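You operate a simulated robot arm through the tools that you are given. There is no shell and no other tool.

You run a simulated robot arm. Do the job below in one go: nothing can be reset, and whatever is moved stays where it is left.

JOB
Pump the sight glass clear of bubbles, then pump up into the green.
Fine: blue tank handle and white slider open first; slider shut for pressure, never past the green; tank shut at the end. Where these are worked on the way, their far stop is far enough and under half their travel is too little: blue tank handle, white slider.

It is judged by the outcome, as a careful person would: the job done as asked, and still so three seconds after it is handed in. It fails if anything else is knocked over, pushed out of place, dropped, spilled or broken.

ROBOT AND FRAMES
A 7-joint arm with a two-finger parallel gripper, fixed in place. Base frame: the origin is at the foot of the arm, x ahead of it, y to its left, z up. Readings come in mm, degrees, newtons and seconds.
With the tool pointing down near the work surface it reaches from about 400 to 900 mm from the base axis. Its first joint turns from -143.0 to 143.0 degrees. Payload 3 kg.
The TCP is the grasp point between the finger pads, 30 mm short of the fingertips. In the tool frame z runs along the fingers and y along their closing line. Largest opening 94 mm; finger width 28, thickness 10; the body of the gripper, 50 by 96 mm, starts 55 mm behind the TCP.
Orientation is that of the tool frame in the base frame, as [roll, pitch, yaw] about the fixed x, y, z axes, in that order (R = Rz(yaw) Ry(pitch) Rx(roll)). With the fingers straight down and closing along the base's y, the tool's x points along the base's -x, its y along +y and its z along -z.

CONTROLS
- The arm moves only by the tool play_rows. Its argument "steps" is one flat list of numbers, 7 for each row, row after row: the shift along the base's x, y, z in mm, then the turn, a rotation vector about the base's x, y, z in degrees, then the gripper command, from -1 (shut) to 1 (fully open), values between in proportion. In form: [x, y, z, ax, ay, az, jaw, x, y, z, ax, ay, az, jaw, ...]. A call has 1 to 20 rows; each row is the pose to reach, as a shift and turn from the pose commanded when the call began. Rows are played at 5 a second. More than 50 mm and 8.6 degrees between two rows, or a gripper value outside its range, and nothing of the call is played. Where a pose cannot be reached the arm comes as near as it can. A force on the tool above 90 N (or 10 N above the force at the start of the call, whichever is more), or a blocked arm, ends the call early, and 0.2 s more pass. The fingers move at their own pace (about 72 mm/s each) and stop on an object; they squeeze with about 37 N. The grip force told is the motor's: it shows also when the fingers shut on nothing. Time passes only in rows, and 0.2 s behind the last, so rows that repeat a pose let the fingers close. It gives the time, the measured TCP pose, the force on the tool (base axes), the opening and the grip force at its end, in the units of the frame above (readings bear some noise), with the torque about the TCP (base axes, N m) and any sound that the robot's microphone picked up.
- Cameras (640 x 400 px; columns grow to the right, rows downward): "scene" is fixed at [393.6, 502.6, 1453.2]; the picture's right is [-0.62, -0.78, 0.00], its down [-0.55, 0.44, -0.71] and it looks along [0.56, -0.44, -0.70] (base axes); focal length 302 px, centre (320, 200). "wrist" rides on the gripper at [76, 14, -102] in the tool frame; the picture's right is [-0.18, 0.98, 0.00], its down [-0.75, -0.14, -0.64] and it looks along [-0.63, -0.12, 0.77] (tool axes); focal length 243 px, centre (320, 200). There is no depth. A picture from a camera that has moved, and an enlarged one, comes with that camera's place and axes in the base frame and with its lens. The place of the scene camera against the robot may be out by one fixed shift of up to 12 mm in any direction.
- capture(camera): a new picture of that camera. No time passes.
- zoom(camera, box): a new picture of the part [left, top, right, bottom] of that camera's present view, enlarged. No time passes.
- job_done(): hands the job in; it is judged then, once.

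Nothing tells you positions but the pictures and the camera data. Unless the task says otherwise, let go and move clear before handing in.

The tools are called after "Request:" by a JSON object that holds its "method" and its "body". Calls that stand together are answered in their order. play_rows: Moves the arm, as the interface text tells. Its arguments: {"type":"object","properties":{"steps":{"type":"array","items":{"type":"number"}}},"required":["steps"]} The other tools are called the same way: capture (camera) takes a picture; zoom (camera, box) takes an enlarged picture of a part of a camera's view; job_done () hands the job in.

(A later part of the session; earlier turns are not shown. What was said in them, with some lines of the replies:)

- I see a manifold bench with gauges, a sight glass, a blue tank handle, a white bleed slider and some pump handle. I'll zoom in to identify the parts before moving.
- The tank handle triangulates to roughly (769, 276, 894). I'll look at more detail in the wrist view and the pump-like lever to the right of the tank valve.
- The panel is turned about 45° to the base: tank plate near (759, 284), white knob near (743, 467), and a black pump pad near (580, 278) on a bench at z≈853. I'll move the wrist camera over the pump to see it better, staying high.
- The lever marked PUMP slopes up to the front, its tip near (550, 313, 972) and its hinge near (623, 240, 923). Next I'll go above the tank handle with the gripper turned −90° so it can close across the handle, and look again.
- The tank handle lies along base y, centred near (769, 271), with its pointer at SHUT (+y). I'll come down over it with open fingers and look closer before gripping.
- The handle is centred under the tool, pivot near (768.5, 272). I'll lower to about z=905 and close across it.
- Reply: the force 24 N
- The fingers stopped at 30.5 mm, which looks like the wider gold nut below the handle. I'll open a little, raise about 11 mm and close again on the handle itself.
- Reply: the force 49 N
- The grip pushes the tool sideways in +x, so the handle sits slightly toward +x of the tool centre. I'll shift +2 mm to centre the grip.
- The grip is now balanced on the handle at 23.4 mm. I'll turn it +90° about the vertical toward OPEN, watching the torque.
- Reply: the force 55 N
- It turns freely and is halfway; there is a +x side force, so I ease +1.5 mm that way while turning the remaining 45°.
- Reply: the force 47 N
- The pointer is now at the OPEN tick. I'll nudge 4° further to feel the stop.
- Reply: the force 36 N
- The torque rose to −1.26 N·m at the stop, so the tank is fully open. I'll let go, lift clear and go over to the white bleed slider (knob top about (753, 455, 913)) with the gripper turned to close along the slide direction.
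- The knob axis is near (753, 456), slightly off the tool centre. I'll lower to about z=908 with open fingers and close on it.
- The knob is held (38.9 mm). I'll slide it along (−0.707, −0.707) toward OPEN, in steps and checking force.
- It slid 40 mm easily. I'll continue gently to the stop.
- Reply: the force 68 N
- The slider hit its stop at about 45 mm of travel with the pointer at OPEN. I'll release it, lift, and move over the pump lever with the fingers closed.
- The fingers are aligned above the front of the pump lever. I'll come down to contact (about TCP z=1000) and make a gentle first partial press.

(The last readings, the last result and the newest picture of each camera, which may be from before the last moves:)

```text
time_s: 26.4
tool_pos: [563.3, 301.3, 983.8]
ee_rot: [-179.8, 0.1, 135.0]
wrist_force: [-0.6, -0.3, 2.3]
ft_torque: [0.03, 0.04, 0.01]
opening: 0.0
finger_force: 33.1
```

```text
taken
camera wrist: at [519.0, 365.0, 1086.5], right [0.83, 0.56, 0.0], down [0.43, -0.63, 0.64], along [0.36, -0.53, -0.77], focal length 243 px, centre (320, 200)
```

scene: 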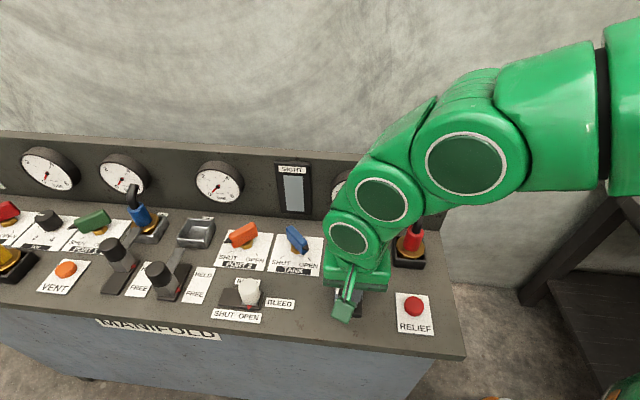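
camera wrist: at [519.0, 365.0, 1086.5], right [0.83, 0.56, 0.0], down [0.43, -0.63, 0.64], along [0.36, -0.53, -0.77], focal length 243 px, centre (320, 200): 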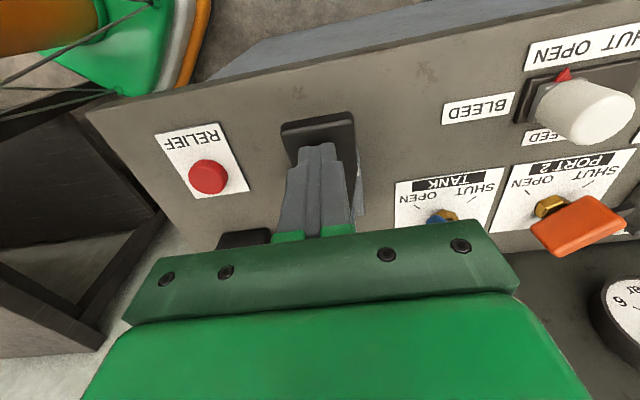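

Request:
{"method": "zoom", "body": {"camera": "wrist", "box": [250, 90, 390, 230]}}

Request:
{"method": "zoom", "body": {"camera": "scene", "box": [260, 150, 420, 330]}}

```text
2.86 times, centred on (320, 160) of wrist
camera zoom: at [519.0, 365.0, 1086.5], right [0.83, 0.56, 0.0], down [0.43, -0.63, 0.64], along [0.36, -0.53, -0.77], focal length 693 px, centre (320, 314)
```

zoom: 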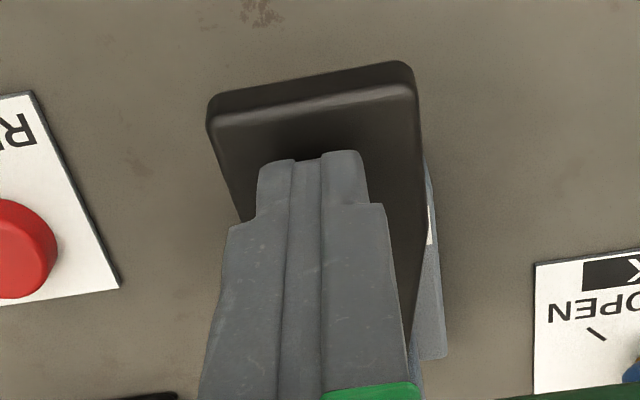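

```text
2.22 times, centred on (340, 240) of scene
camera zoom: at [393.6, 502.6, 1453.2], right [-0.62, -0.78, 0.0], down [-0.55, 0.44, -0.71], along [0.56, -0.44, -0.7], focal length 671 px, centre (276, 111)
```

zoom: 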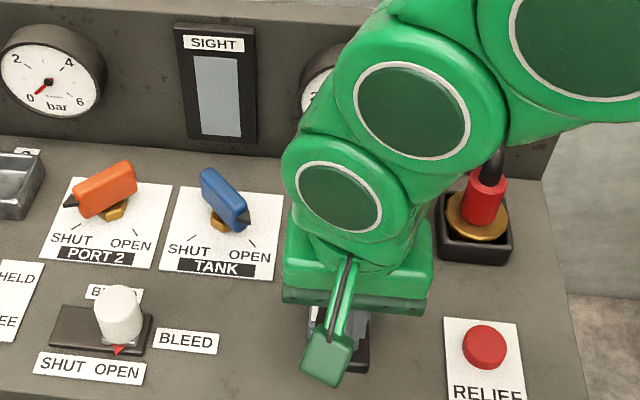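

Contact is light and the lever is already moving down easily. I'll continue the stroke downward and watch for the end of travel.

Request:
{"method": "play_rows", "body": {"steps": [0, 0, -7, 0, 0, 0, -1, 0, 0, -14, 0, 0, 0, -1, 0, 0, -21, 0, 0, 0, -1, 0, 0, -28, 0, 0, 0, -1, 0, 0, -28, 0, 0, 0, -1]}}

Request:
{"method": "zoom", "body": {"camera": "wrist", "box": [250, 90, 390, 230]}}

Request:
{"method": "zoom", "body": {"camera": "scene", "box": [260, 150, 420, 330]}}

```text
time_s: 27.6
tool_pos: [562.3, 301.4, 956.2]
ee_rot: [180.0, 0.0, 135.0]
wrist_force: [0.5, 2.8, 4.9]
ft_torque: [0.03, -0.06, 0.01]
opening: 0.0
finger_force: 32.6
```

```text
2.86 times, centred on (320, 160) of wrist
camera zoom: at [518.7, 365.4, 1058.6], right [0.83, 0.56, 0.0], down [0.43, -0.63, 0.64], along [0.36, -0.53, -0.77], focal length 693 px, centre (320, 314)
```

zoom: 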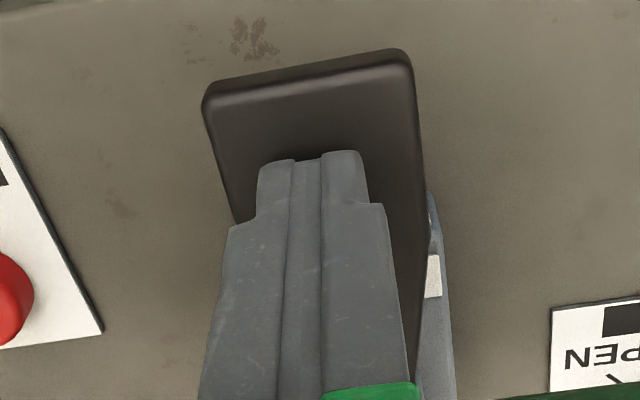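

```text
2.22 times, centred on (340, 240) of scene
camera zoom: at [393.6, 502.6, 1453.2], right [-0.62, -0.78, 0.0], down [-0.55, 0.44, -0.71], along [0.56, -0.44, -0.7], focal length 671 px, centre (276, 111)
```

zoom: 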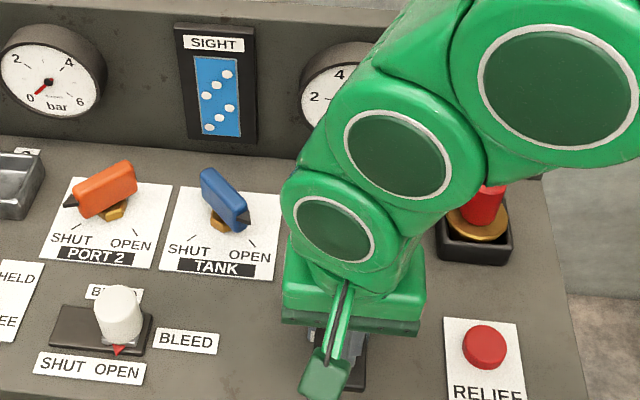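

The sight glass has turned blue with bubbles, so the pump is moving fluid. I'll finish the down-stroke to find its bottom.

Request:
{"method": "play_rows", "body": {"steps": [0, 0, -6, 0, 0, 0, -1, 0, 0, -12, 0, 0, 0, -1, 0, 0, -18, 0, 0, 0, -1, 0, 0, -24, 0, 0, 0, -1]}}

Request:
{"method": "zoom", "body": {"camera": "wrist", "box": [250, 90, 390, 230]}}

Request:
{"method": "zoom", "body": {"camera": "scene", "box": [260, 150, 420, 330]}}

```text
time_s: 28.4
tool_pos: [563.3, 302.3, 944.4]
ee_rot: [179.7, 0.1, 135.1]
wrist_force: [-24.9, -10.3, 49.3]
ft_torque: [-0.82, 0.26, -0.32]
opening: 0.0
finger_force: 33.1
stopped in row 4: the force on the tool passed its limit at 106 N (the readings are from after the stop); the commanded pose is now the measured one
```

```text
2.86 times, centred on (320, 160) of wrist
camera zoom: at [518.4, 364.8, 1046.2], right [0.82, 0.57, 0.0], down [0.43, -0.63, 0.64], along [0.37, -0.53, -0.77], focal length 693 px, centre (320, 314)
```

zoom: 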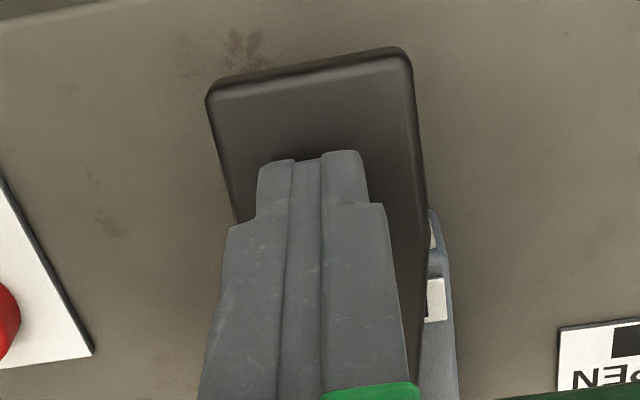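

```text
2.22 times, centred on (340, 240) of scene
camera zoom: at [393.6, 502.6, 1453.2], right [-0.62, -0.78, 0.0], down [-0.55, 0.44, -0.71], along [0.56, -0.44, -0.7], focal length 671 px, centre (276, 111)
```

zoom: 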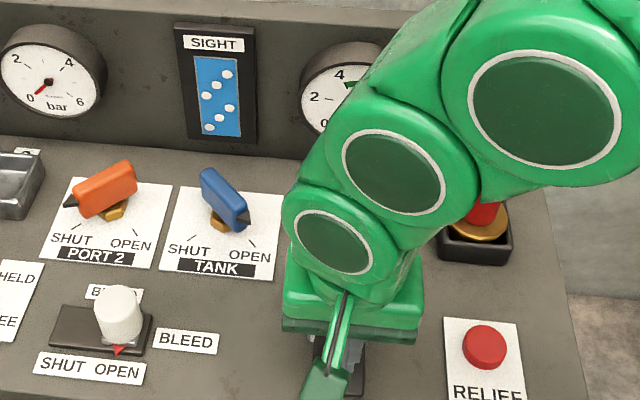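

The bottom of the stroke is at about TCP z=945. I'll raise back up and check whether the lever follows by itself.

Request:
{"method": "play_rows", "body": {"steps": [0, -1, 8, 0, 0, 0, -1, 0, -1.5, 20, 0, 0, 0, -1, 0, -1.5, 34, 0, 0, 0, -1, 0, -1.5, 48, 0, 0, 0, -1, 0, -1.5, 62, 0, 0, 0, -1, 0, -1.5, 62, 0, 0, 0, -1]}}

Request:
{"method": "zoom", "body": {"camera": "wrist", "box": [250, 90, 390, 230]}}

Request:
{"method": "zoom", "body": {"camera": "scene", "box": [260, 150, 420, 330]}}

```text
time_s: 29.8
tool_pos: [564.0, 300.3, 1003.3]
ee_rot: [179.8, 0.1, 135.1]
wrist_force: [-0.2, -0.1, 1.7]
ft_torque: [0.06, 0.03, -0.03]
opening: 0.0
finger_force: 32.8
```

```text
2.86 times, centred on (320, 160) of wrist
camera zoom: at [519.4, 363.6, 1106.0], right [0.82, 0.57, 0.0], down [0.43, -0.63, 0.64], along [0.37, -0.53, -0.77], focal length 693 px, centre (320, 314)
```

zoom: 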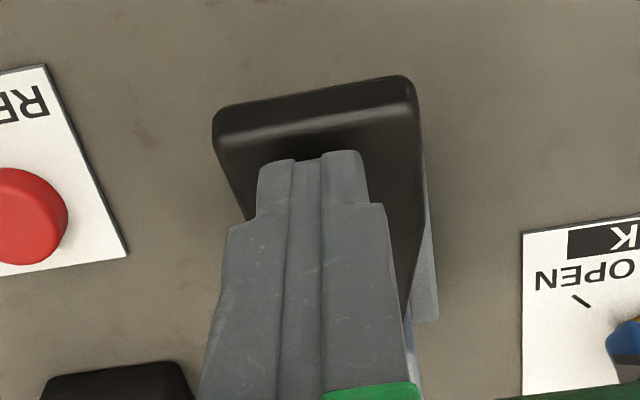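

```text
2.22 times, centred on (340, 240) of scene
camera zoom: at [393.6, 502.6, 1453.2], right [-0.62, -0.78, 0.0], down [-0.55, 0.44, -0.71], along [0.56, -0.44, -0.7], focal length 671 px, centre (276, 111)
```

zoom: 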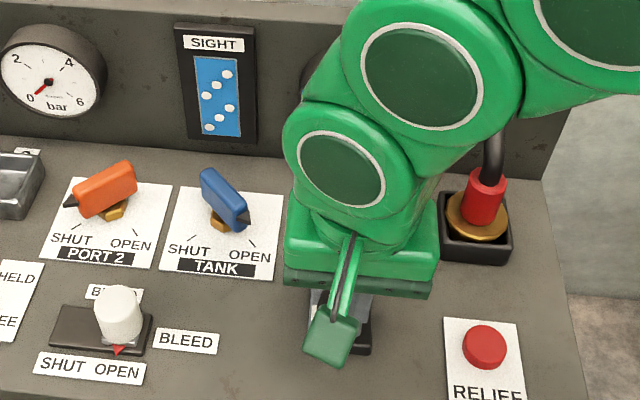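

The lever springs back by itself. I'll make one full stroke and check the sight glass again.

Request:
{"method": "play_rows", "body": {"steps": [0, 0, -14, 0, 0, 0, -1, 0, 0, -28, 0, 0, 0, -1, 0, 0, -42, 0, 0, 0, -1, 0, 0, -54, 0, 0, 0, -1, 0, 0, -57, 0, 0, 0, -1, 0, 0, -57, 0, 0, 0, -1, 0, 0, -42, 0, 0, 0, -1, 0, 0, -28, 0, 0, 0, -1, 0, 0, -14, 0, 0, 0, -1, 0, 0, 0, 0, 0, 0, -1, 0, 0, 0, 0, 0, 0, -1]}}

Request:
{"method": "zoom", "body": {"camera": "scene", "box": [260, 150, 420, 250]}}

```text
time_s: 32.2
tool_pos: [563.8, 300.1, 1004.1]
ee_rot: [179.7, 0.1, 135.1]
wrist_force: [0.3, 0.6, 1.3]
ft_torque: [-0.01, 0.03, 0.0]
opening: 0.0
finger_force: 32.9
```

```text
4.00 times, centred on (340, 200) of scene
camera zoom: at [393.6, 502.6, 1453.2], right [-0.62, -0.78, 0.0], down [-0.55, 0.44, -0.71], along [0.56, -0.44, -0.7], focal length 1208 px, centre (240, 200)
```

zoom: 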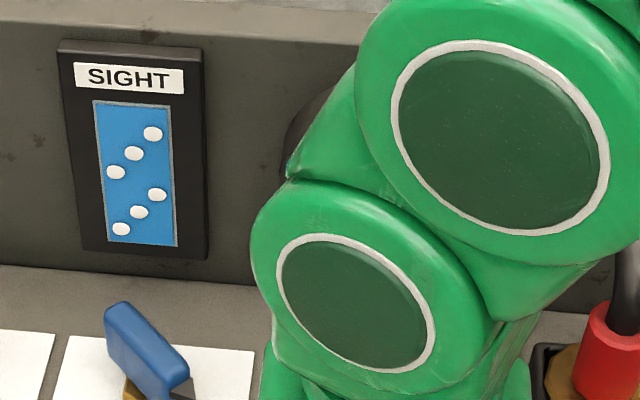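

Still six bubbles. I'll make more full strokes, lifting a little higher so the lever returns completely each time.

Request:
{"method": "play_rows", "body": {"steps": [0, 0, 8, 0, 0, 0, -1, 0, 0, -8, 0, 0, 0, -1, 0, 0, -24, 0, 0, 0, -1, 0, 0, -40, 0, 0, 0, -1, 0, 0, -54, 0, 0, 0, -1, 0, 0, -58, 0, 0, 0, -1, 0, 0, -58, 0, 0, 0, -1, 0, 0, -42, 0, 0, 0, -1, 0, 0, -28, 0, 0, 0, -1, 0, 0, -10, 0, 0, 0, -1, 0, 0, 8, 0, 0, 0, -1, 0, 0, 8, 0, 0, 0, -1]}}

Request:
{"method": "zoom", "body": {"camera": "scene", "box": [260, 150, 420, 250]}}

Request:
{"method": "zoom", "body": {"camera": "wrist", "box": [250, 90, 390, 230]}}

```text
time_s: 34.8
tool_pos: [563.4, 299.3, 1011.3]
ee_rot: [179.8, 0.2, 135.1]
wrist_force: [0.6, 0.9, -0.1]
ft_torque: [0.0, -0.01, -0.02]
opening: 0.0
finger_force: 33.5
```

```text
4.00 times, centred on (340, 200) of scene
camera zoom: at [393.6, 502.6, 1453.2], right [-0.62, -0.78, 0.0], down [-0.55, 0.44, -0.71], along [0.56, -0.44, -0.7], focal length 1208 px, centre (240, 200)
```

zoom: 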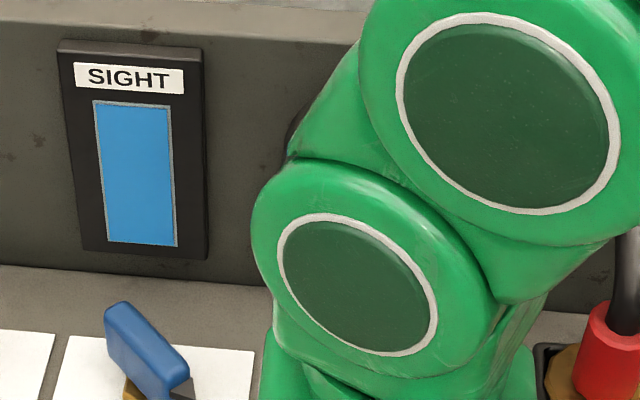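

```text
2.86 times, centred on (320, 160) of wrist
camera zoom: at [519.2, 363.7, 1113.8], right [0.82, 0.57, 0.0], down [0.43, -0.63, 0.64], along [0.37, -0.53, -0.77], focal length 693 px, centre (320, 314)
```

zoom: 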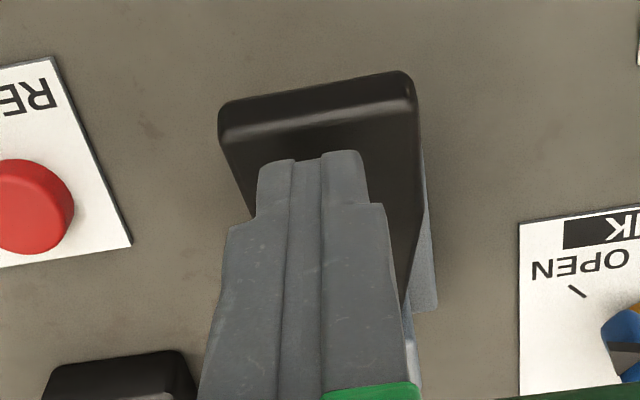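

The sight glass is now clear blue with no bubbles. I'll lift, go back to the white slider (now near (720.5, 425)) and grip it to shut it.

Request:
{"method": "play_rows", "body": {"steps": [0, 0, 30, 0, 0, 0, -1, 10, 8, 55, 0, 0, 0, -1, 40, 32, 60, 0, 0, 0, 1, 72, 57, 60, 0, 0, 0, 1, 104, 82, 60, 0, 0, 0, 1, 136, 107, 60, 0, 0, 0, 1, 157, 124, 60, 0, 0, 0, 1, 157, 124, 30, 0, 0, 0, 1, 157, 124, -10, 0, 0, 0, 1, 157, 124, -45, 0, 0, 0, 1, 157, 124, -45, 0, 0, 0, 1]}}

Request:
{"method": "capture", "body": {"camera": "wrist"}}

Request:
{"method": "capture", "body": {"camera": "scene"}}

```text
time_s: 37.2
tool_pos: [720.4, 424.2, 967.3]
ee_rot: [179.8, 0.1, 135.0]
wrist_force: [0.5, -0.1, 0.0]
ft_torque: [-0.04, -0.02, 0.0]
opening: 94.0
finger_force: 0.0
```

```text
taken
camera wrist: at [676.3, 488.4, 1069.8], right [0.82, 0.57, 0.0], down [0.43, -0.63, 0.64], along [0.37, -0.53, -0.77], focal length 243 px, centre (320, 200)
```

wrist: 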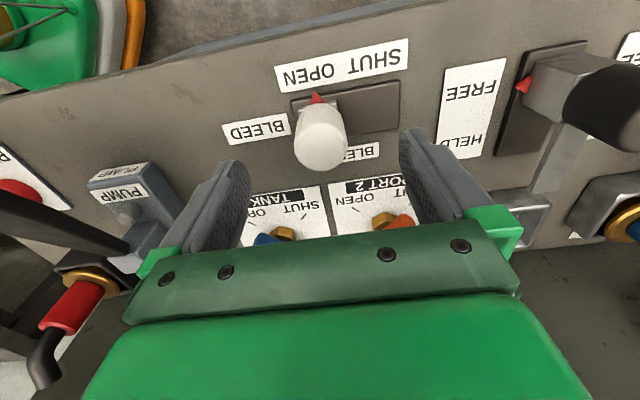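

```text
taken
```

scene: 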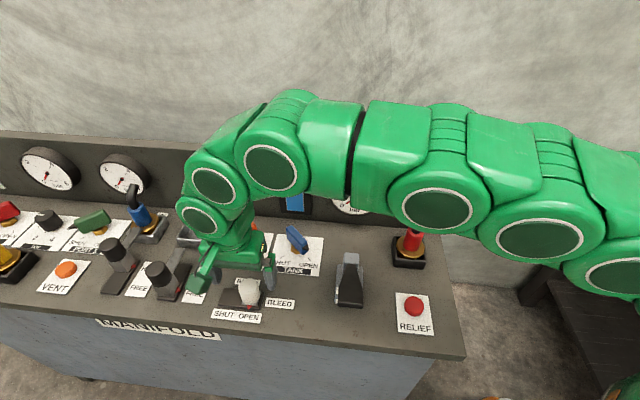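

The knob is centred between the fingers. Lowering and gripping it.

Request:
{"method": "play_rows", "body": {"steps": [0, 0, -25, 0, 0, 0, 1, 0, 0, -48, 0, 0, 0, 1, 0, 0, -61, 0, 0, 0, 1, 0, 0, -61, 0, 0, 0, 0.3, 0, 0, -61, 0, 0, 0, -0.3, 0, 0, -61, 0, 0, 0, -1, 0, 0, -61, 0, 0, 0, -1, 0, 0, -61, 0, 0, 0, -1]}}

```text
time_s: 39.0
tool_pos: [719.8, 424.5, 905.9]
ee_rot: [179.9, 0.2, 135.2]
wrist_force: [22.0, 14.3, -6.5]
ft_torque: [-0.25, 0.13, 0.43]
opening: 37.7
finger_force: 44.9
```

The knob is gripped. Sliding it back along (+0.707, +0.707) to SHUT.

Request:
{"method": "play_rows", "body": {"steps": [6, 6, 0, 0, 0, 0, -1, 12, 12, 0, 0, 0, 0, -1, 18, 18, 0, 0, 0, 0, -1, 24, 24, 0, 0, 0, 0, -1, 29, 29, 0, 0, 0, 0, -1, 32, 32, 0, 0, 0, 0, -1, 34, 34, 0, 0, 0, 0, -1, 34, 34, 0, 0, 0, 0, -1]}}

Request:
{"method": "capture", "body": {"camera": "wrist"}}

Request:
{"method": "zoom", "body": {"camera": "scene", "box": [180, 210, 320, 340]}}

```text
time_s: 40.8
tool_pos: [753.4, 456.5, 905.7]
ee_rot: [-179.9, 0.0, 135.0]
wrist_force: [-60.4, -54.0, 27.0]
ft_torque: [-0.08, 0.14, -0.78]
opening: 38.0
finger_force: 45.3
```

```text
taken
camera wrist: at [709.6, 519.9, 1008.0], right [0.83, 0.56, 0.0], down [0.43, -0.63, 0.64], along [0.36, -0.53, -0.77], focal length 243 px, centre (320, 200)
```

wrist: 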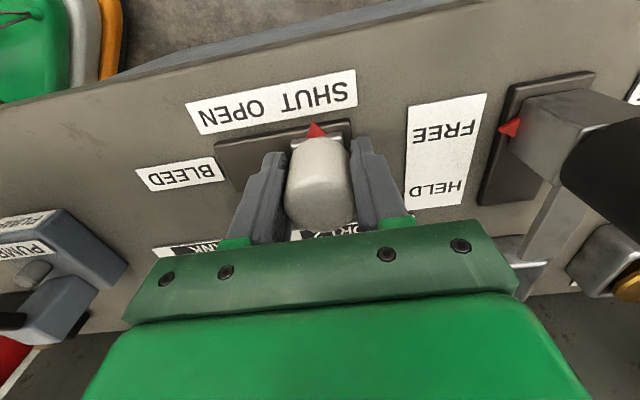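

```text
3.08 times, centred on (250, 275) of scene
camera zoom: at [393.6, 502.6, 1453.2], right [-0.62, -0.78, 0.0], down [-0.55, 0.44, -0.71], along [0.56, -0.44, -0.7], focal length 929 px, centre (535, -31)
```

zoom: 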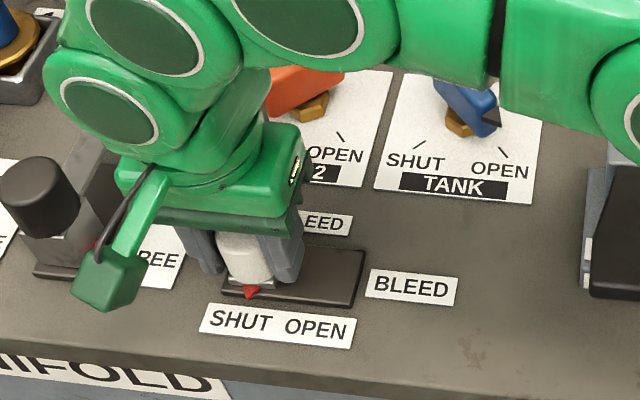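

The slider is back on its SHUT stop. I'll release it, lift and go to a pose near the pump that leaves the gauge in view, so I can read it before building pressure.

Request:
{"method": "play_rows", "body": {"steps": [-1.5, -2, 0, 0, 0, 0, -1, -1.5, -2, 0, 0, 0, 0, 0.4, -1.5, -2, 0, 0, 0, 0, 0.4, -1.5, -2, 30, 0, 0, 0, 0.4, -1.5, -2, 70, 0, 0, 0, 0.4, -1.5, -2, 110, 0, 0, 0, 0.4, -20, -17, 145, 0, 0, 0, -1, -50, -42, 160, 0, 0, 0, -1, -82, -68, 160, 0, 0, 0, -1, -114, -94, 160, 0, 0, 0, -1, -146, -120, 160, 0, 0, 0, -1, -178, -146, 160, 0, 0, 0, -1, -210, -172, 160, 0, 0, 0, -1, -242, -200, 160, 0, 0, 0, -1, -270, -228, 160, 0, 0, 0, -1, -294, -249, 160, 0, 0, 0, -1, -294, -249, 160, 0, 0, 0, -1]}}

Request:
{"method": "capture", "body": {"camera": "scene"}}

Request:
{"method": "zoom", "body": {"camera": "scene", "box": [260, 150, 420, 250]}}

Request:
{"method": "zoom", "body": {"camera": "scene", "box": [200, 220, 360, 340]}}

```text
time_s: 44.4
tool_pos: [460.4, 209.0, 1066.0]
ee_rot: [179.8, 0.1, 135.0]
wrist_force: [0.5, -0.3, -0.9]
ft_torque: [-0.02, -0.01, 0.04]
opening: 0.4
finger_force: 32.7
```

```text
taken
```

scene: 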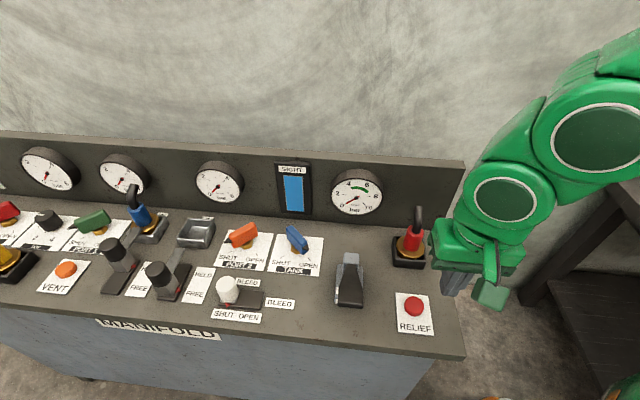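

```text
4.00 times, centred on (340, 200) of scene
camera zoom: at [393.6, 502.6, 1453.2], right [-0.62, -0.78, 0.0], down [-0.55, 0.44, -0.71], along [0.56, -0.44, -0.7], focal length 1208 px, centre (240, 200)
```

zoom: 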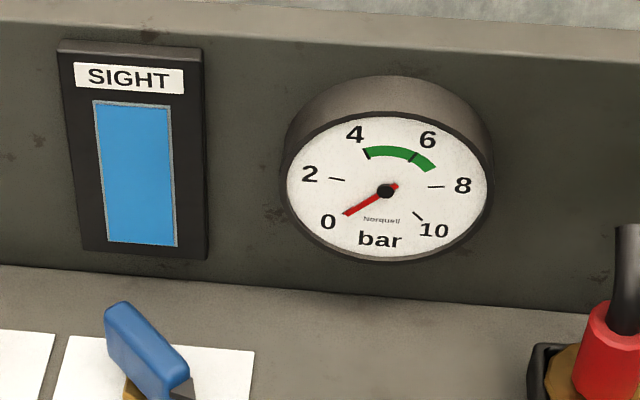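

```text
3.33 times, centred on (280, 280) of scene
camera zoom: at [393.6, 502.6, 1453.2], right [-0.62, -0.78, 0.0], down [-0.55, 0.44, -0.71], along [0.56, -0.44, -0.7], focal length 1007 px, centre (453, -67)
```

zoom: 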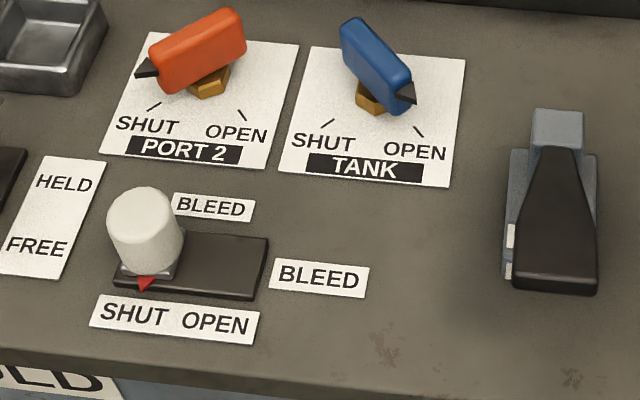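

Sight glass clear, gauge at 0, slider shut, tank open. I'll make a half stroke and come back to this viewing pose in one call to see how much pressure it adds.

Request:
{"method": "play_rows", "body": {"steps": [30, 26, 0, 0, 0, 0, -1, 62, 55, 0, 0, 0, 0, -1, 95, 83, 0, 0, 0, 0, -1, 103, 91, -20, 0, 0, 0, -1, 103, 91, -48, 0, 0, 0, -1, 103, 91, -64, 0, 0, 0, -1, 103, 91, -80, 0, 0, 0, -1, 103, 91, -93, 0, 0, 0, -1, 103, 91, -93, 0, 0, 0, -1, 103, 91, -70, 0, 0, 0, -1, 103, 91, -48, 0, 0, 0, -1, 103, 91, -20, 0, 0, 0, -1, 95, 83, 0, 0, 0, 0, -1, 62, 55, 0, 0, 0, 0, -1, 30, 26, 0, 0, 0, 0, -1, 0, 0, 0, 0, 0, 0, -1]}}

Request:
{"method": "zoom", "body": {"camera": "scene", "box": [260, 150, 420, 250]}}

```text
time_s: 47.8
tool_pos: [459.2, 210.0, 1064.7]
ee_rot: [179.8, 0.2, 135.1]
wrist_force: [0.3, 1.1, -0.8]
ft_torque: [0.01, -0.01, 0.04]
opening: 0.0
finger_force: 32.8
```

```text
4.00 times, centred on (340, 200) of scene
camera zoom: at [393.6, 502.6, 1453.2], right [-0.62, -0.78, 0.0], down [-0.55, 0.44, -0.71], along [0.56, -0.44, -0.7], focal length 1208 px, centre (240, 200)
```

zoom: 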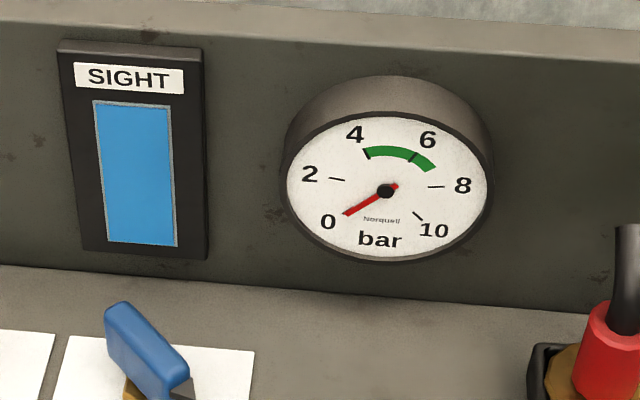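

The half stroke added nothing. I'll now do one full stroke and read the gauge.

Request:
{"method": "play_rows", "body": {"steps": [30, 26, 0, 0, 0, 0, -1, 62, 55, 0, 0, 0, 0, -1, 95, 83, 0, 0, 0, 0, -1, 103, 91, -20, 0, 0, 0, -1, 103, 91, -48, 0, 0, 0, -1, 103, 91, -66, 0, 0, 0, -1, 103, 91, -84, 0, 0, 0, -1, 103, 91, -102, 0, 0, 0, -1, 103, 91, -116, 0, 0, 0, -1, 103, 91, -120, 0, 0, 0, -1, 103, 91, -120, 0, 0, 0, -1, 103, 91, -90, 0, 0, 0, -1, 103, 91, -60, 0, 0, 0, -1, 103, 91, -25, 0, 0, 0, -1, 95, 83, 0, 0, 0, 0, -1, 62, 55, 0, 0, 0, 0, -1, 30, 26, 0, 0, 0, 0, -1, 0, 0, 0, 0, 0, 0, -1]}}

Request:
{"method": "zoom", "body": {"camera": "scene", "box": [260, 150, 420, 250]}}

```text
time_s: 51.6
tool_pos: [460.7, 208.7, 1064.7]
ee_rot: [179.9, 0.1, 135.1]
wrist_force: [-0.1, 0.5, -1.1]
ft_torque: [0.01, 0.03, -0.01]
opening: 0.0
finger_force: 33.6
```

```text
4.00 times, centred on (340, 200) of scene
camera zoom: at [393.6, 502.6, 1453.2], right [-0.62, -0.78, 0.0], down [-0.55, 0.44, -0.71], along [0.56, -0.44, -0.7], focal length 1208 px, centre (240, 200)
```

zoom: 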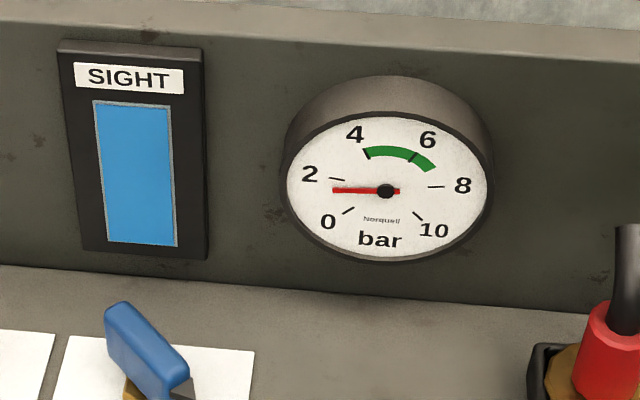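

One full stroke gives roughly 1.5 bar. Another full stroke, then read again.

Request:
{"method": "play_rows", "body": {"steps": [30, 26, 0, 0, 0, 0, -1, 62, 55, 0, 0, 0, 0, -1, 95, 83, 0, 0, 0, 0, -1, 103, 91, -20, 0, 0, 0, -1, 103, 91, -48, 0, 0, 0, -1, 103, 91, -66, 0, 0, 0, -1, 103, 91, -84, 0, 0, 0, -1, 103, 91, -102, 0, 0, 0, -1, 103, 91, -116, 0, 0, 0, -1, 103, 91, -120, 0, 0, 0, -1, 103, 91, -120, 0, 0, 0, -1, 103, 91, -90, 0, 0, 0, -1, 103, 91, -60, 0, 0, 0, -1, 103, 91, -25, 0, 0, 0, -1, 95, 83, 0, 0, 0, 0, -1, 62, 55, 0, 0, 0, 0, -1, 30, 26, 0, 0, 0, 0, -1, 0, 0, 0, 0, 0, 0, -1]}}

Request:
{"method": "zoom", "body": {"camera": "scene", "box": [320, 160, 400, 230]}}

```text
time_s: 55.4
tool_pos: [460.7, 207.6, 1064.0]
ee_rot: [179.7, 0.0, 135.1]
wrist_force: [-0.2, 0.6, -0.1]
ft_torque: [0.0, 0.0, 0.01]
opening: 0.0
finger_force: 33.1
```

```text
5.71 times, centred on (360, 195) of scene
camera zoom: at [393.6, 502.6, 1453.2], right [-0.62, -0.78, 0.0], down [-0.55, 0.44, -0.71], along [0.56, -0.44, -0.7], focal length 1726 px, centre (91, 229)
```

zoom: 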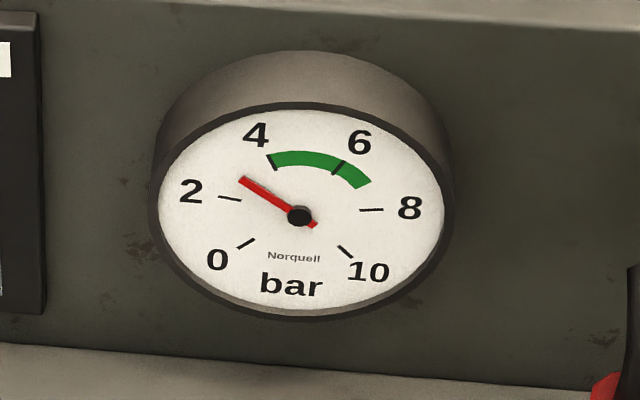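

The gauge reads about 3 bar, so one more full stroke should land near 4.5, inside the green.

Request:
{"method": "play_rows", "body": {"steps": [30, 26, 0, 0, 0, 0, -1, 62, 55, 0, 0, 0, 0, -1, 95, 83, 0, 0, 0, 0, -1, 103, 91, -20, 0, 0, 0, -1, 103, 91, -48, 0, 0, 0, -1, 103, 91, -66, 0, 0, 0, -1, 103, 91, -84, 0, 0, 0, -1, 103, 91, -102, 0, 0, 0, -1, 103, 91, -116, 0, 0, 0, -1, 103, 91, -120, 0, 0, 0, -1, 103, 91, -120, 0, 0, 0, -1, 103, 91, -90, 0, 0, 0, -1, 103, 91, -60, 0, 0, 0, -1, 103, 91, -25, 0, 0, 0, -1, 95, 83, 0, 0, 0, 0, -1, 62, 55, 0, 0, 0, 0, -1, 30, 26, 0, 0, 0, 0, -1, 0, 0, 0, 0, 0, 0, -1]}}

Request:
{"method": "zoom", "body": {"camera": "scene", "box": [320, 160, 400, 230]}}

Request:
{"method": "capture", "body": {"camera": "scene"}}

```text
time_s: 59.2
tool_pos: [460.8, 208.2, 1065.1]
ee_rot: [179.8, 0.1, 135.1]
wrist_force: [-1.0, -0.3, -0.5]
ft_torque: [0.0, -0.02, 0.03]
opening: 0.0
finger_force: 32.8
```

```text
5.71 times, centred on (360, 195) of scene
camera zoom: at [393.6, 502.6, 1453.2], right [-0.62, -0.78, 0.0], down [-0.55, 0.44, -0.71], along [0.56, -0.44, -0.7], focal length 1726 px, centre (91, 229)
```

zoom: 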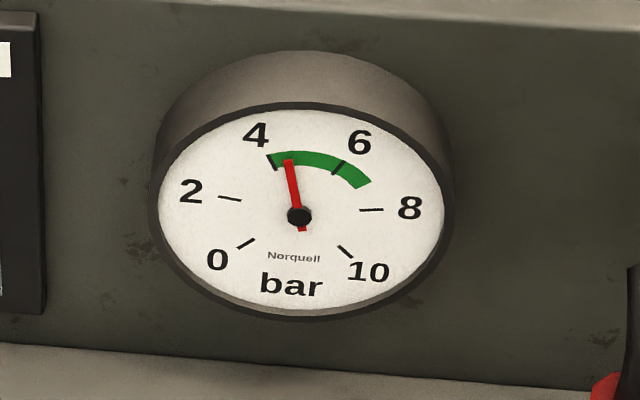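

```text
taken
```

scene: 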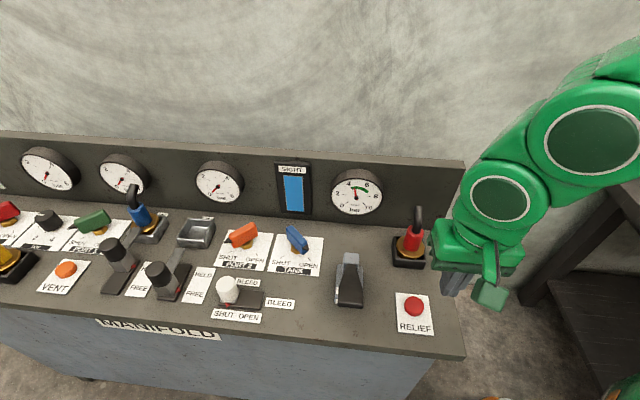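

The needle is at about 4.5 bar, in the green. Now I'll go over the tank handle with the gripper turned to close along y, to shut it.

Request:
{"method": "play_rows", "body": {"steps": [15, 20, 12, 0, 0, 5, -1, 45, 38, 12, 0, 0, 10, -1, 80, 50, 12, 0, 0, 15, -1, 115, 58, 12, 0, 0, 20, -1, 150, 62, 10, 0, 0, 25, 1, 190, 63, 5, 0, 0, 30, 1, 230, 63, 0, 0, 0, 35, 1, 270, 63, -10, 0, 0, 40, 1, 309, 63, -28, 0, 0, 45, 1, 309, 63, -60, 0, 0, 45, 1, 309, 63, -90, 0, 0, 45, 1, 309, 63, -90, 0, 0, 45, 1]}}

Request:
{"method": "capture", "body": {"camera": "wrist"}}

Request:
{"method": "zoom", "body": {"camera": "scene", "box": [240, 150, 400, 290]}}

```text
time_s: 61.8
tool_pos: [771.3, 271.5, 975.0]
ee_rot: [179.9, 0.1, -179.9]
wrist_force: [0.1, 0.2, 0.4]
ft_torque: [0.02, 0.01, -0.03]
opening: 94.1
finger_force: 0.1
```

```text
taken
camera wrist: at [693.4, 285.3, 1077.7], right [0.18, 0.98, 0.0], down [0.75, -0.14, 0.64], along [0.63, -0.11, -0.77], focal length 243 px, centre (320, 200)
```

wrist: 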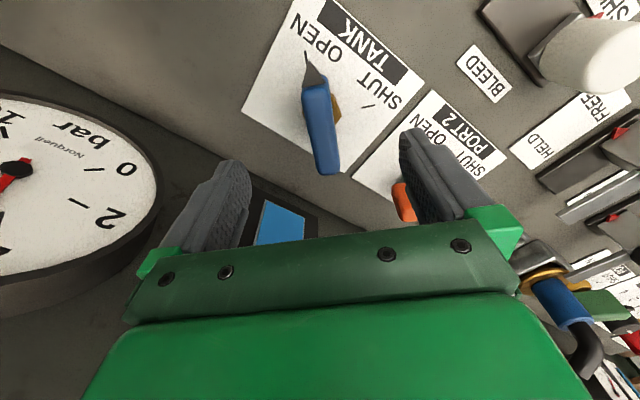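

```text
2.86 times, centred on (320, 220) of scene
camera zoom: at [393.6, 502.6, 1453.2], right [-0.62, -0.78, 0.0], down [-0.55, 0.44, -0.71], along [0.56, -0.44, -0.7], focal length 863 px, centre (320, 143)
```

zoom: 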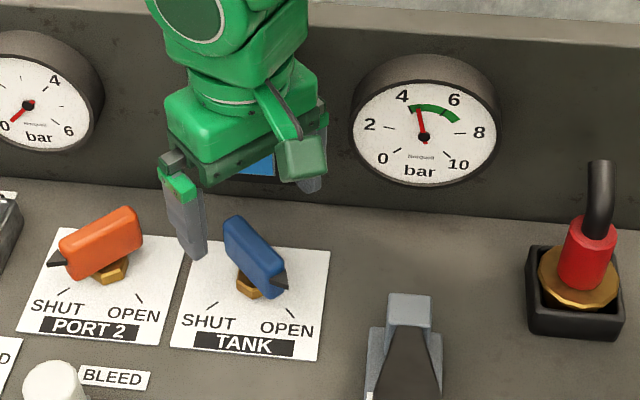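

Request:
{"method": "zoom", "body": {"camera": "scene", "box": [320, 160, 400, 230]}}

Request:
{"method": "zoom", "body": {"camera": "wrist", "box": [240, 30, 400, 190]}}

```text
5.71 times, centred on (360, 195) of scene
camera zoom: at [393.6, 502.6, 1453.2], right [-0.62, -0.78, 0.0], down [-0.55, 0.44, -0.71], along [0.56, -0.44, -0.7], focal length 1726 px, centre (91, 229)
```

zoom: 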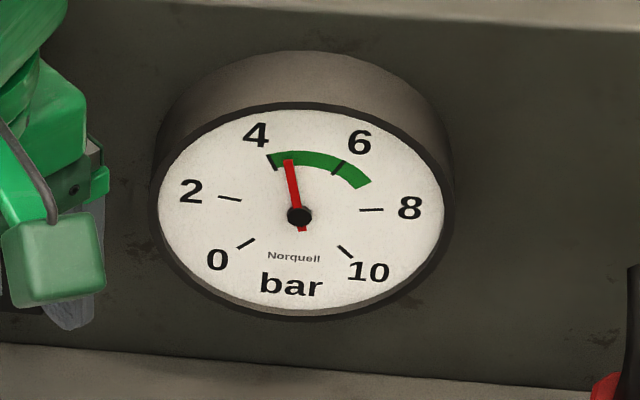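

```text
2.50 times, centred on (320, 110) of wrist
camera zoom: at [693.4, 285.3, 1077.7], right [0.18, 0.98, 0.0], down [0.75, -0.14, 0.64], along [0.63, -0.11, -0.77], focal length 606 px, centre (320, 425)
```

zoom: 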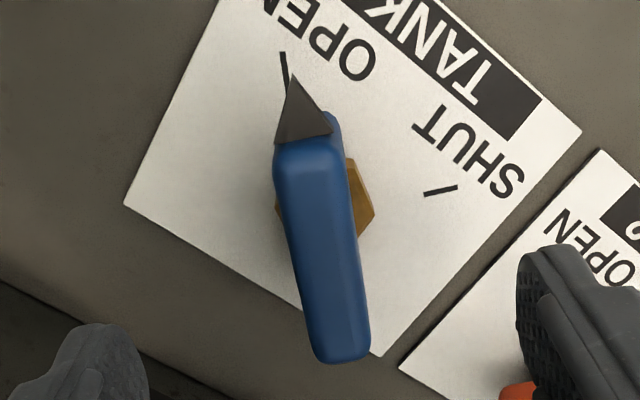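

Pressure holds steady and the handle is centred. Lowering to grip height and closing.

Request:
{"method": "play_rows", "body": {"steps": [0, 0.5, -25, 0, 0, 0, 1, 0, 1, -45, 0, 0, 0, 1, -1, 1, -59, 0, 0, 0, 1, -1, 1, -59, 0, 0, 0, 0.2, -1, 1, -59, 0, 0, 0, -0.4, -1, 1, -59, 0, 0, 0, -1, -1, 1, -59, 0, 0, 0, -1, -1, 1, -59, 0, 0, 0, -1]}}

Request:
{"method": "zoom", "body": {"camera": "wrist", "box": [210, 40, 410, 240]}}

```text
time_s: 63.6
tool_pos: [769.7, 273.7, 916.6]
ee_rot: [179.8, 0.2, -179.9]
wrist_force: [6.7, 22.3, -5.3]
ft_torque: [-0.08, -0.77, -0.08]
opening: 23.3
finger_force: 45.3
```

```text
2.00 times, centred on (310, 140) of wrist
camera zoom: at [691.9, 287.4, 1018.9], right [0.18, 0.98, 0.0], down [0.75, -0.14, 0.64], along [0.63, -0.11, -0.77], focal length 485 px, centre (340, 320)
```

zoom: 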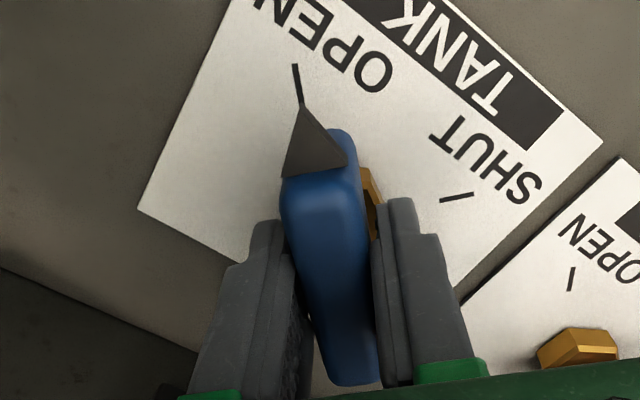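

Gripped at 23.3 mm. Turning −45° first, then checking forces.

Request:
{"method": "play_rows", "body": {"steps": [0.5, 0.5, -1, 0, 0, -7.5, -1, 0.5, 0.5, -1, 0, 0, -15, -1, 0.5, 0.5, -1, 0, 0, -22.5, -1, 0.5, 0.5, -1, 0, 0, -30, -1, 0.5, 0.5, -1, 0, 0, -37.5, -1, 0.5, 0.5, -1, 0, 0, -45, -1]}}

Request:
{"method": "zoom", "body": {"camera": "scene", "box": [240, 150, 400, 290]}}

```text
time_s: 65.0
tool_pos: [768.8, 273.7, 917.0]
ee_rot: [179.8, 0.1, 135.0]
wrist_force: [-26.2, 18.1, 28.7]
ft_torque: [0.09, 0.1, 0.04]
opening: 23.6
finger_force: 45.0
```

```text
2.86 times, centred on (320, 220) of scene
camera zoom: at [393.6, 502.6, 1453.2], right [-0.62, -0.78, 0.0], down [-0.55, 0.44, -0.71], along [0.56, -0.44, -0.7], focal length 863 px, centre (320, 143)
```

zoom: 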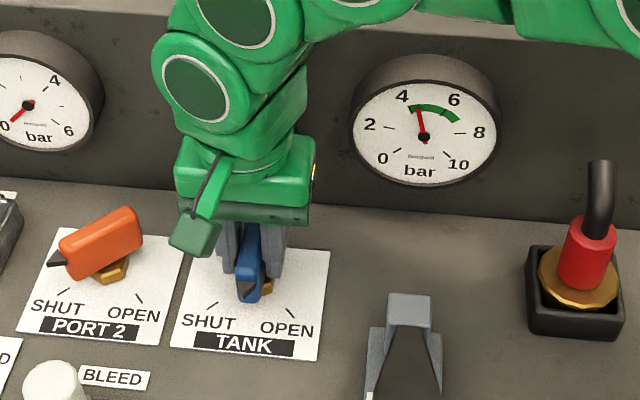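

Half-way, with the gauge still steady in the green. I'll complete the remaining 45° plus a couple of degrees to the SHUT stop, easing the side force.

Request:
{"method": "play_rows", "body": {"steps": [-0.5, 0.3, 0, 0, 0, -7.5, -1, -0.5, 0.3, 0, 0, 0, -15, -1, -0.5, 0.3, 0, 0, 0, -22.5, -1, -0.5, 0.3, 0, 0, 0, -30, -1, -0.5, 0.3, 0, 0, 0, -37.5, -1, -0.5, 0.3, 0, 0, 0, -45, -1, -0.5, 0.3, 0, 0, 0, -48, -1, -0.5, 0.3, 0, 0, 0, -48, -1]}}

Request:
{"method": "zoom", "body": {"camera": "scene", "box": [240, 150, 400, 290]}}

Request:
{"method": "zoom", "body": {"camera": "wrist", "box": [210, 40, 410, 240]}}

```text
time_s: 66.8
tool_pos: [769.3, 273.4, 916.1]
ee_rot: [179.7, 0.1, 87.0]
wrist_force: [8.8, 14.7, 26.1]
ft_torque: [0.41, 0.17, 1.21]
opening: 24.3
finger_force: 45.1
```

```text
2.86 times, centred on (320, 220) of scene
camera zoom: at [393.6, 502.6, 1453.2], right [-0.62, -0.78, 0.0], down [-0.55, 0.44, -0.71], along [0.56, -0.44, -0.7], focal length 863 px, centre (320, 143)
```

zoom: 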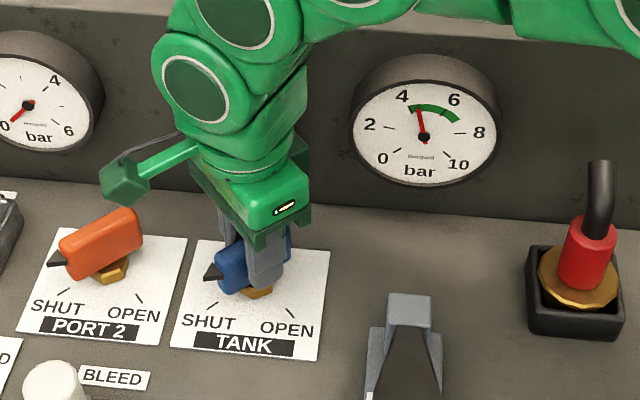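

```text
2.00 times, centred on (310, 140) of wrist
camera zoom: at [786.4, 349.0, 1018.6], right [0.97, -0.24, 0.0], down [-0.18, -0.74, 0.64], along [-0.15, -0.63, -0.77], focal length 485 px, centre (340, 320)
```

zoom: 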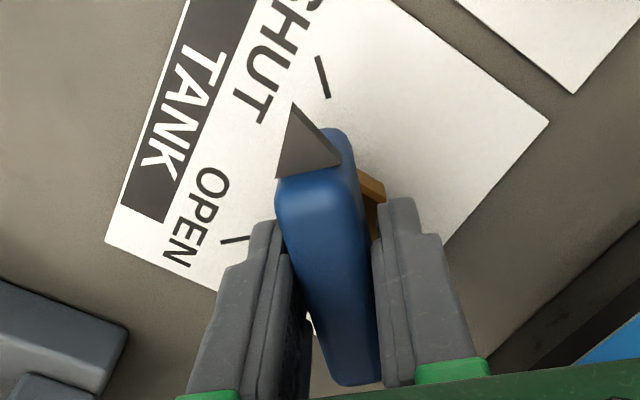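

The torque of +1.2 N·m shows the SHUT stop. I'll release, lift, and move clear to check everything.

Request:
{"method": "play_rows", "body": {"steps": [0, -0.5, 0, 0, 0, 2.5, -1, 0, -0.5, 0, 0, 0, 3, 0, 0, -0.5, 0, 0, 0, 3, 0.2, 0, -0.5, 30, 0, 0, 3, 0.2, 0, -0.5, 70, 0, 0, 3, 0.2, 0, -0.5, 110, 0, 0, 3, 0.2, -20, -3, 145, 0, 0, 3, 0.2, -55, -10, 165, 0, 0, 3, 0.2, -95, -18, 170, 0, 0, 3, 0.2, -135, -26, 170, 0, 0, 3, 0.2, -175, -34, 170, 0, 0, 3, 0.2, -215, -42, 170, 0, 0, 3, 0.2, -255, -50, 170, 0, 0, 3, 0.2, -290, -60, 170, 0, 0, 3, 0.2, -300, -65, 170, 0, 0, 3, 0.2, -300, -65, 170, 0, 0, 3, 0.2]}}

Request:
{"method": "capture", "body": {"camera": "scene"}}

Request:
{"method": "zoom", "body": {"camera": "scene", "box": [260, 150, 420, 250]}}

Request:
{"method": "zoom", "body": {"camera": "scene", "box": [200, 220, 360, 340]}}

```text
time_s: 70.2
tool_pos: [468.9, 208.4, 1084.1]
ee_rot: [179.9, 0.1, 90.1]
wrist_force: [0.4, 0.2, 0.1]
ft_torque: [0.04, 0.0, -0.01]
opening: 56.4
finger_force: 0.1
```

```text
taken
```

scene: 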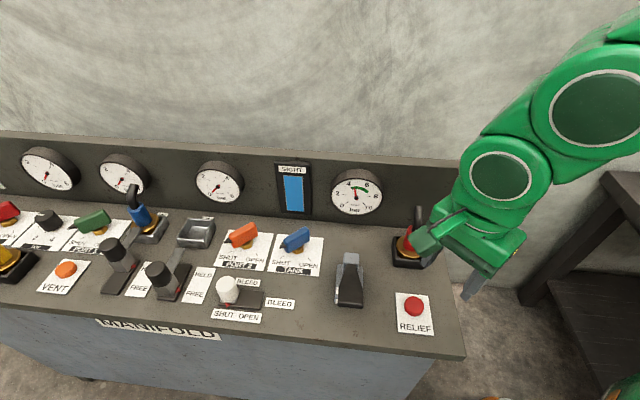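

```text
4.00 times, centred on (340, 200) of scene
camera zoom: at [393.6, 502.6, 1453.2], right [-0.62, -0.78, 0.0], down [-0.55, 0.44, -0.71], along [0.56, -0.44, -0.7], focal length 1208 px, centre (240, 200)
```

zoom: 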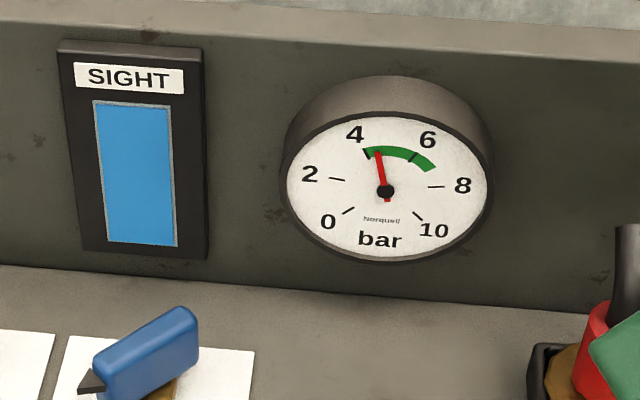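

```text
3.33 times, centred on (280, 280) of scene
camera zoom: at [393.6, 502.6, 1453.2], right [-0.62, -0.78, 0.0], down [-0.55, 0.44, -0.71], along [0.56, -0.44, -0.7], focal length 1007 px, centre (453, -67)
```

zoom: 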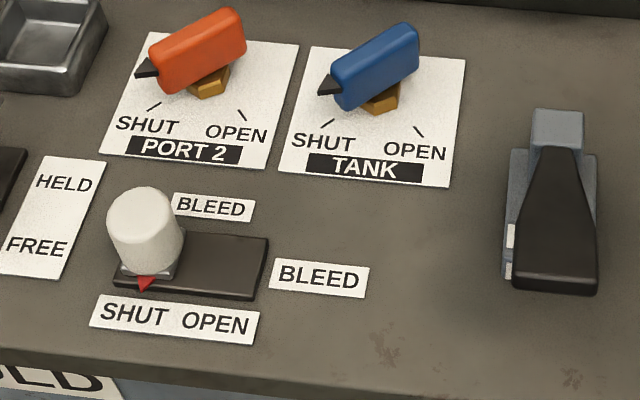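

The sight glass is clear and the gauge has held at about 4.5 bar, in the green, for more than 10 s. Slider and tank are both on SHUT, nothing else has moved and the arm is clear, so I'm handing in.

Request:
{"method": "job_done", "body": {}}

```text
The job is handed in.
```

The job is done and handed in. The sight glass is clear of bubbles and the gauge sits at about 4.5 bar, inside the green.

- **Clearing the bubbles:** I opened the blue tank handle and the white slider to their stops. Three full strokes of the pump lever then cleared the glass.
- **Building pressure:** I shut the slider to its stop and made three more full strokes. Each added about 1.5 bar, and the needle never went past the green.
- **Closing up:** I shut the tank handle to its stop. The gauge had held steady for about 11 seconds when I handed in.

On the first approach to the tank handle the fingers briefly closed on the gold nut below it, so I lifted and gripped the handle itself. The last pictures showed nothing else moved, and the arm is clear of the bench controls.
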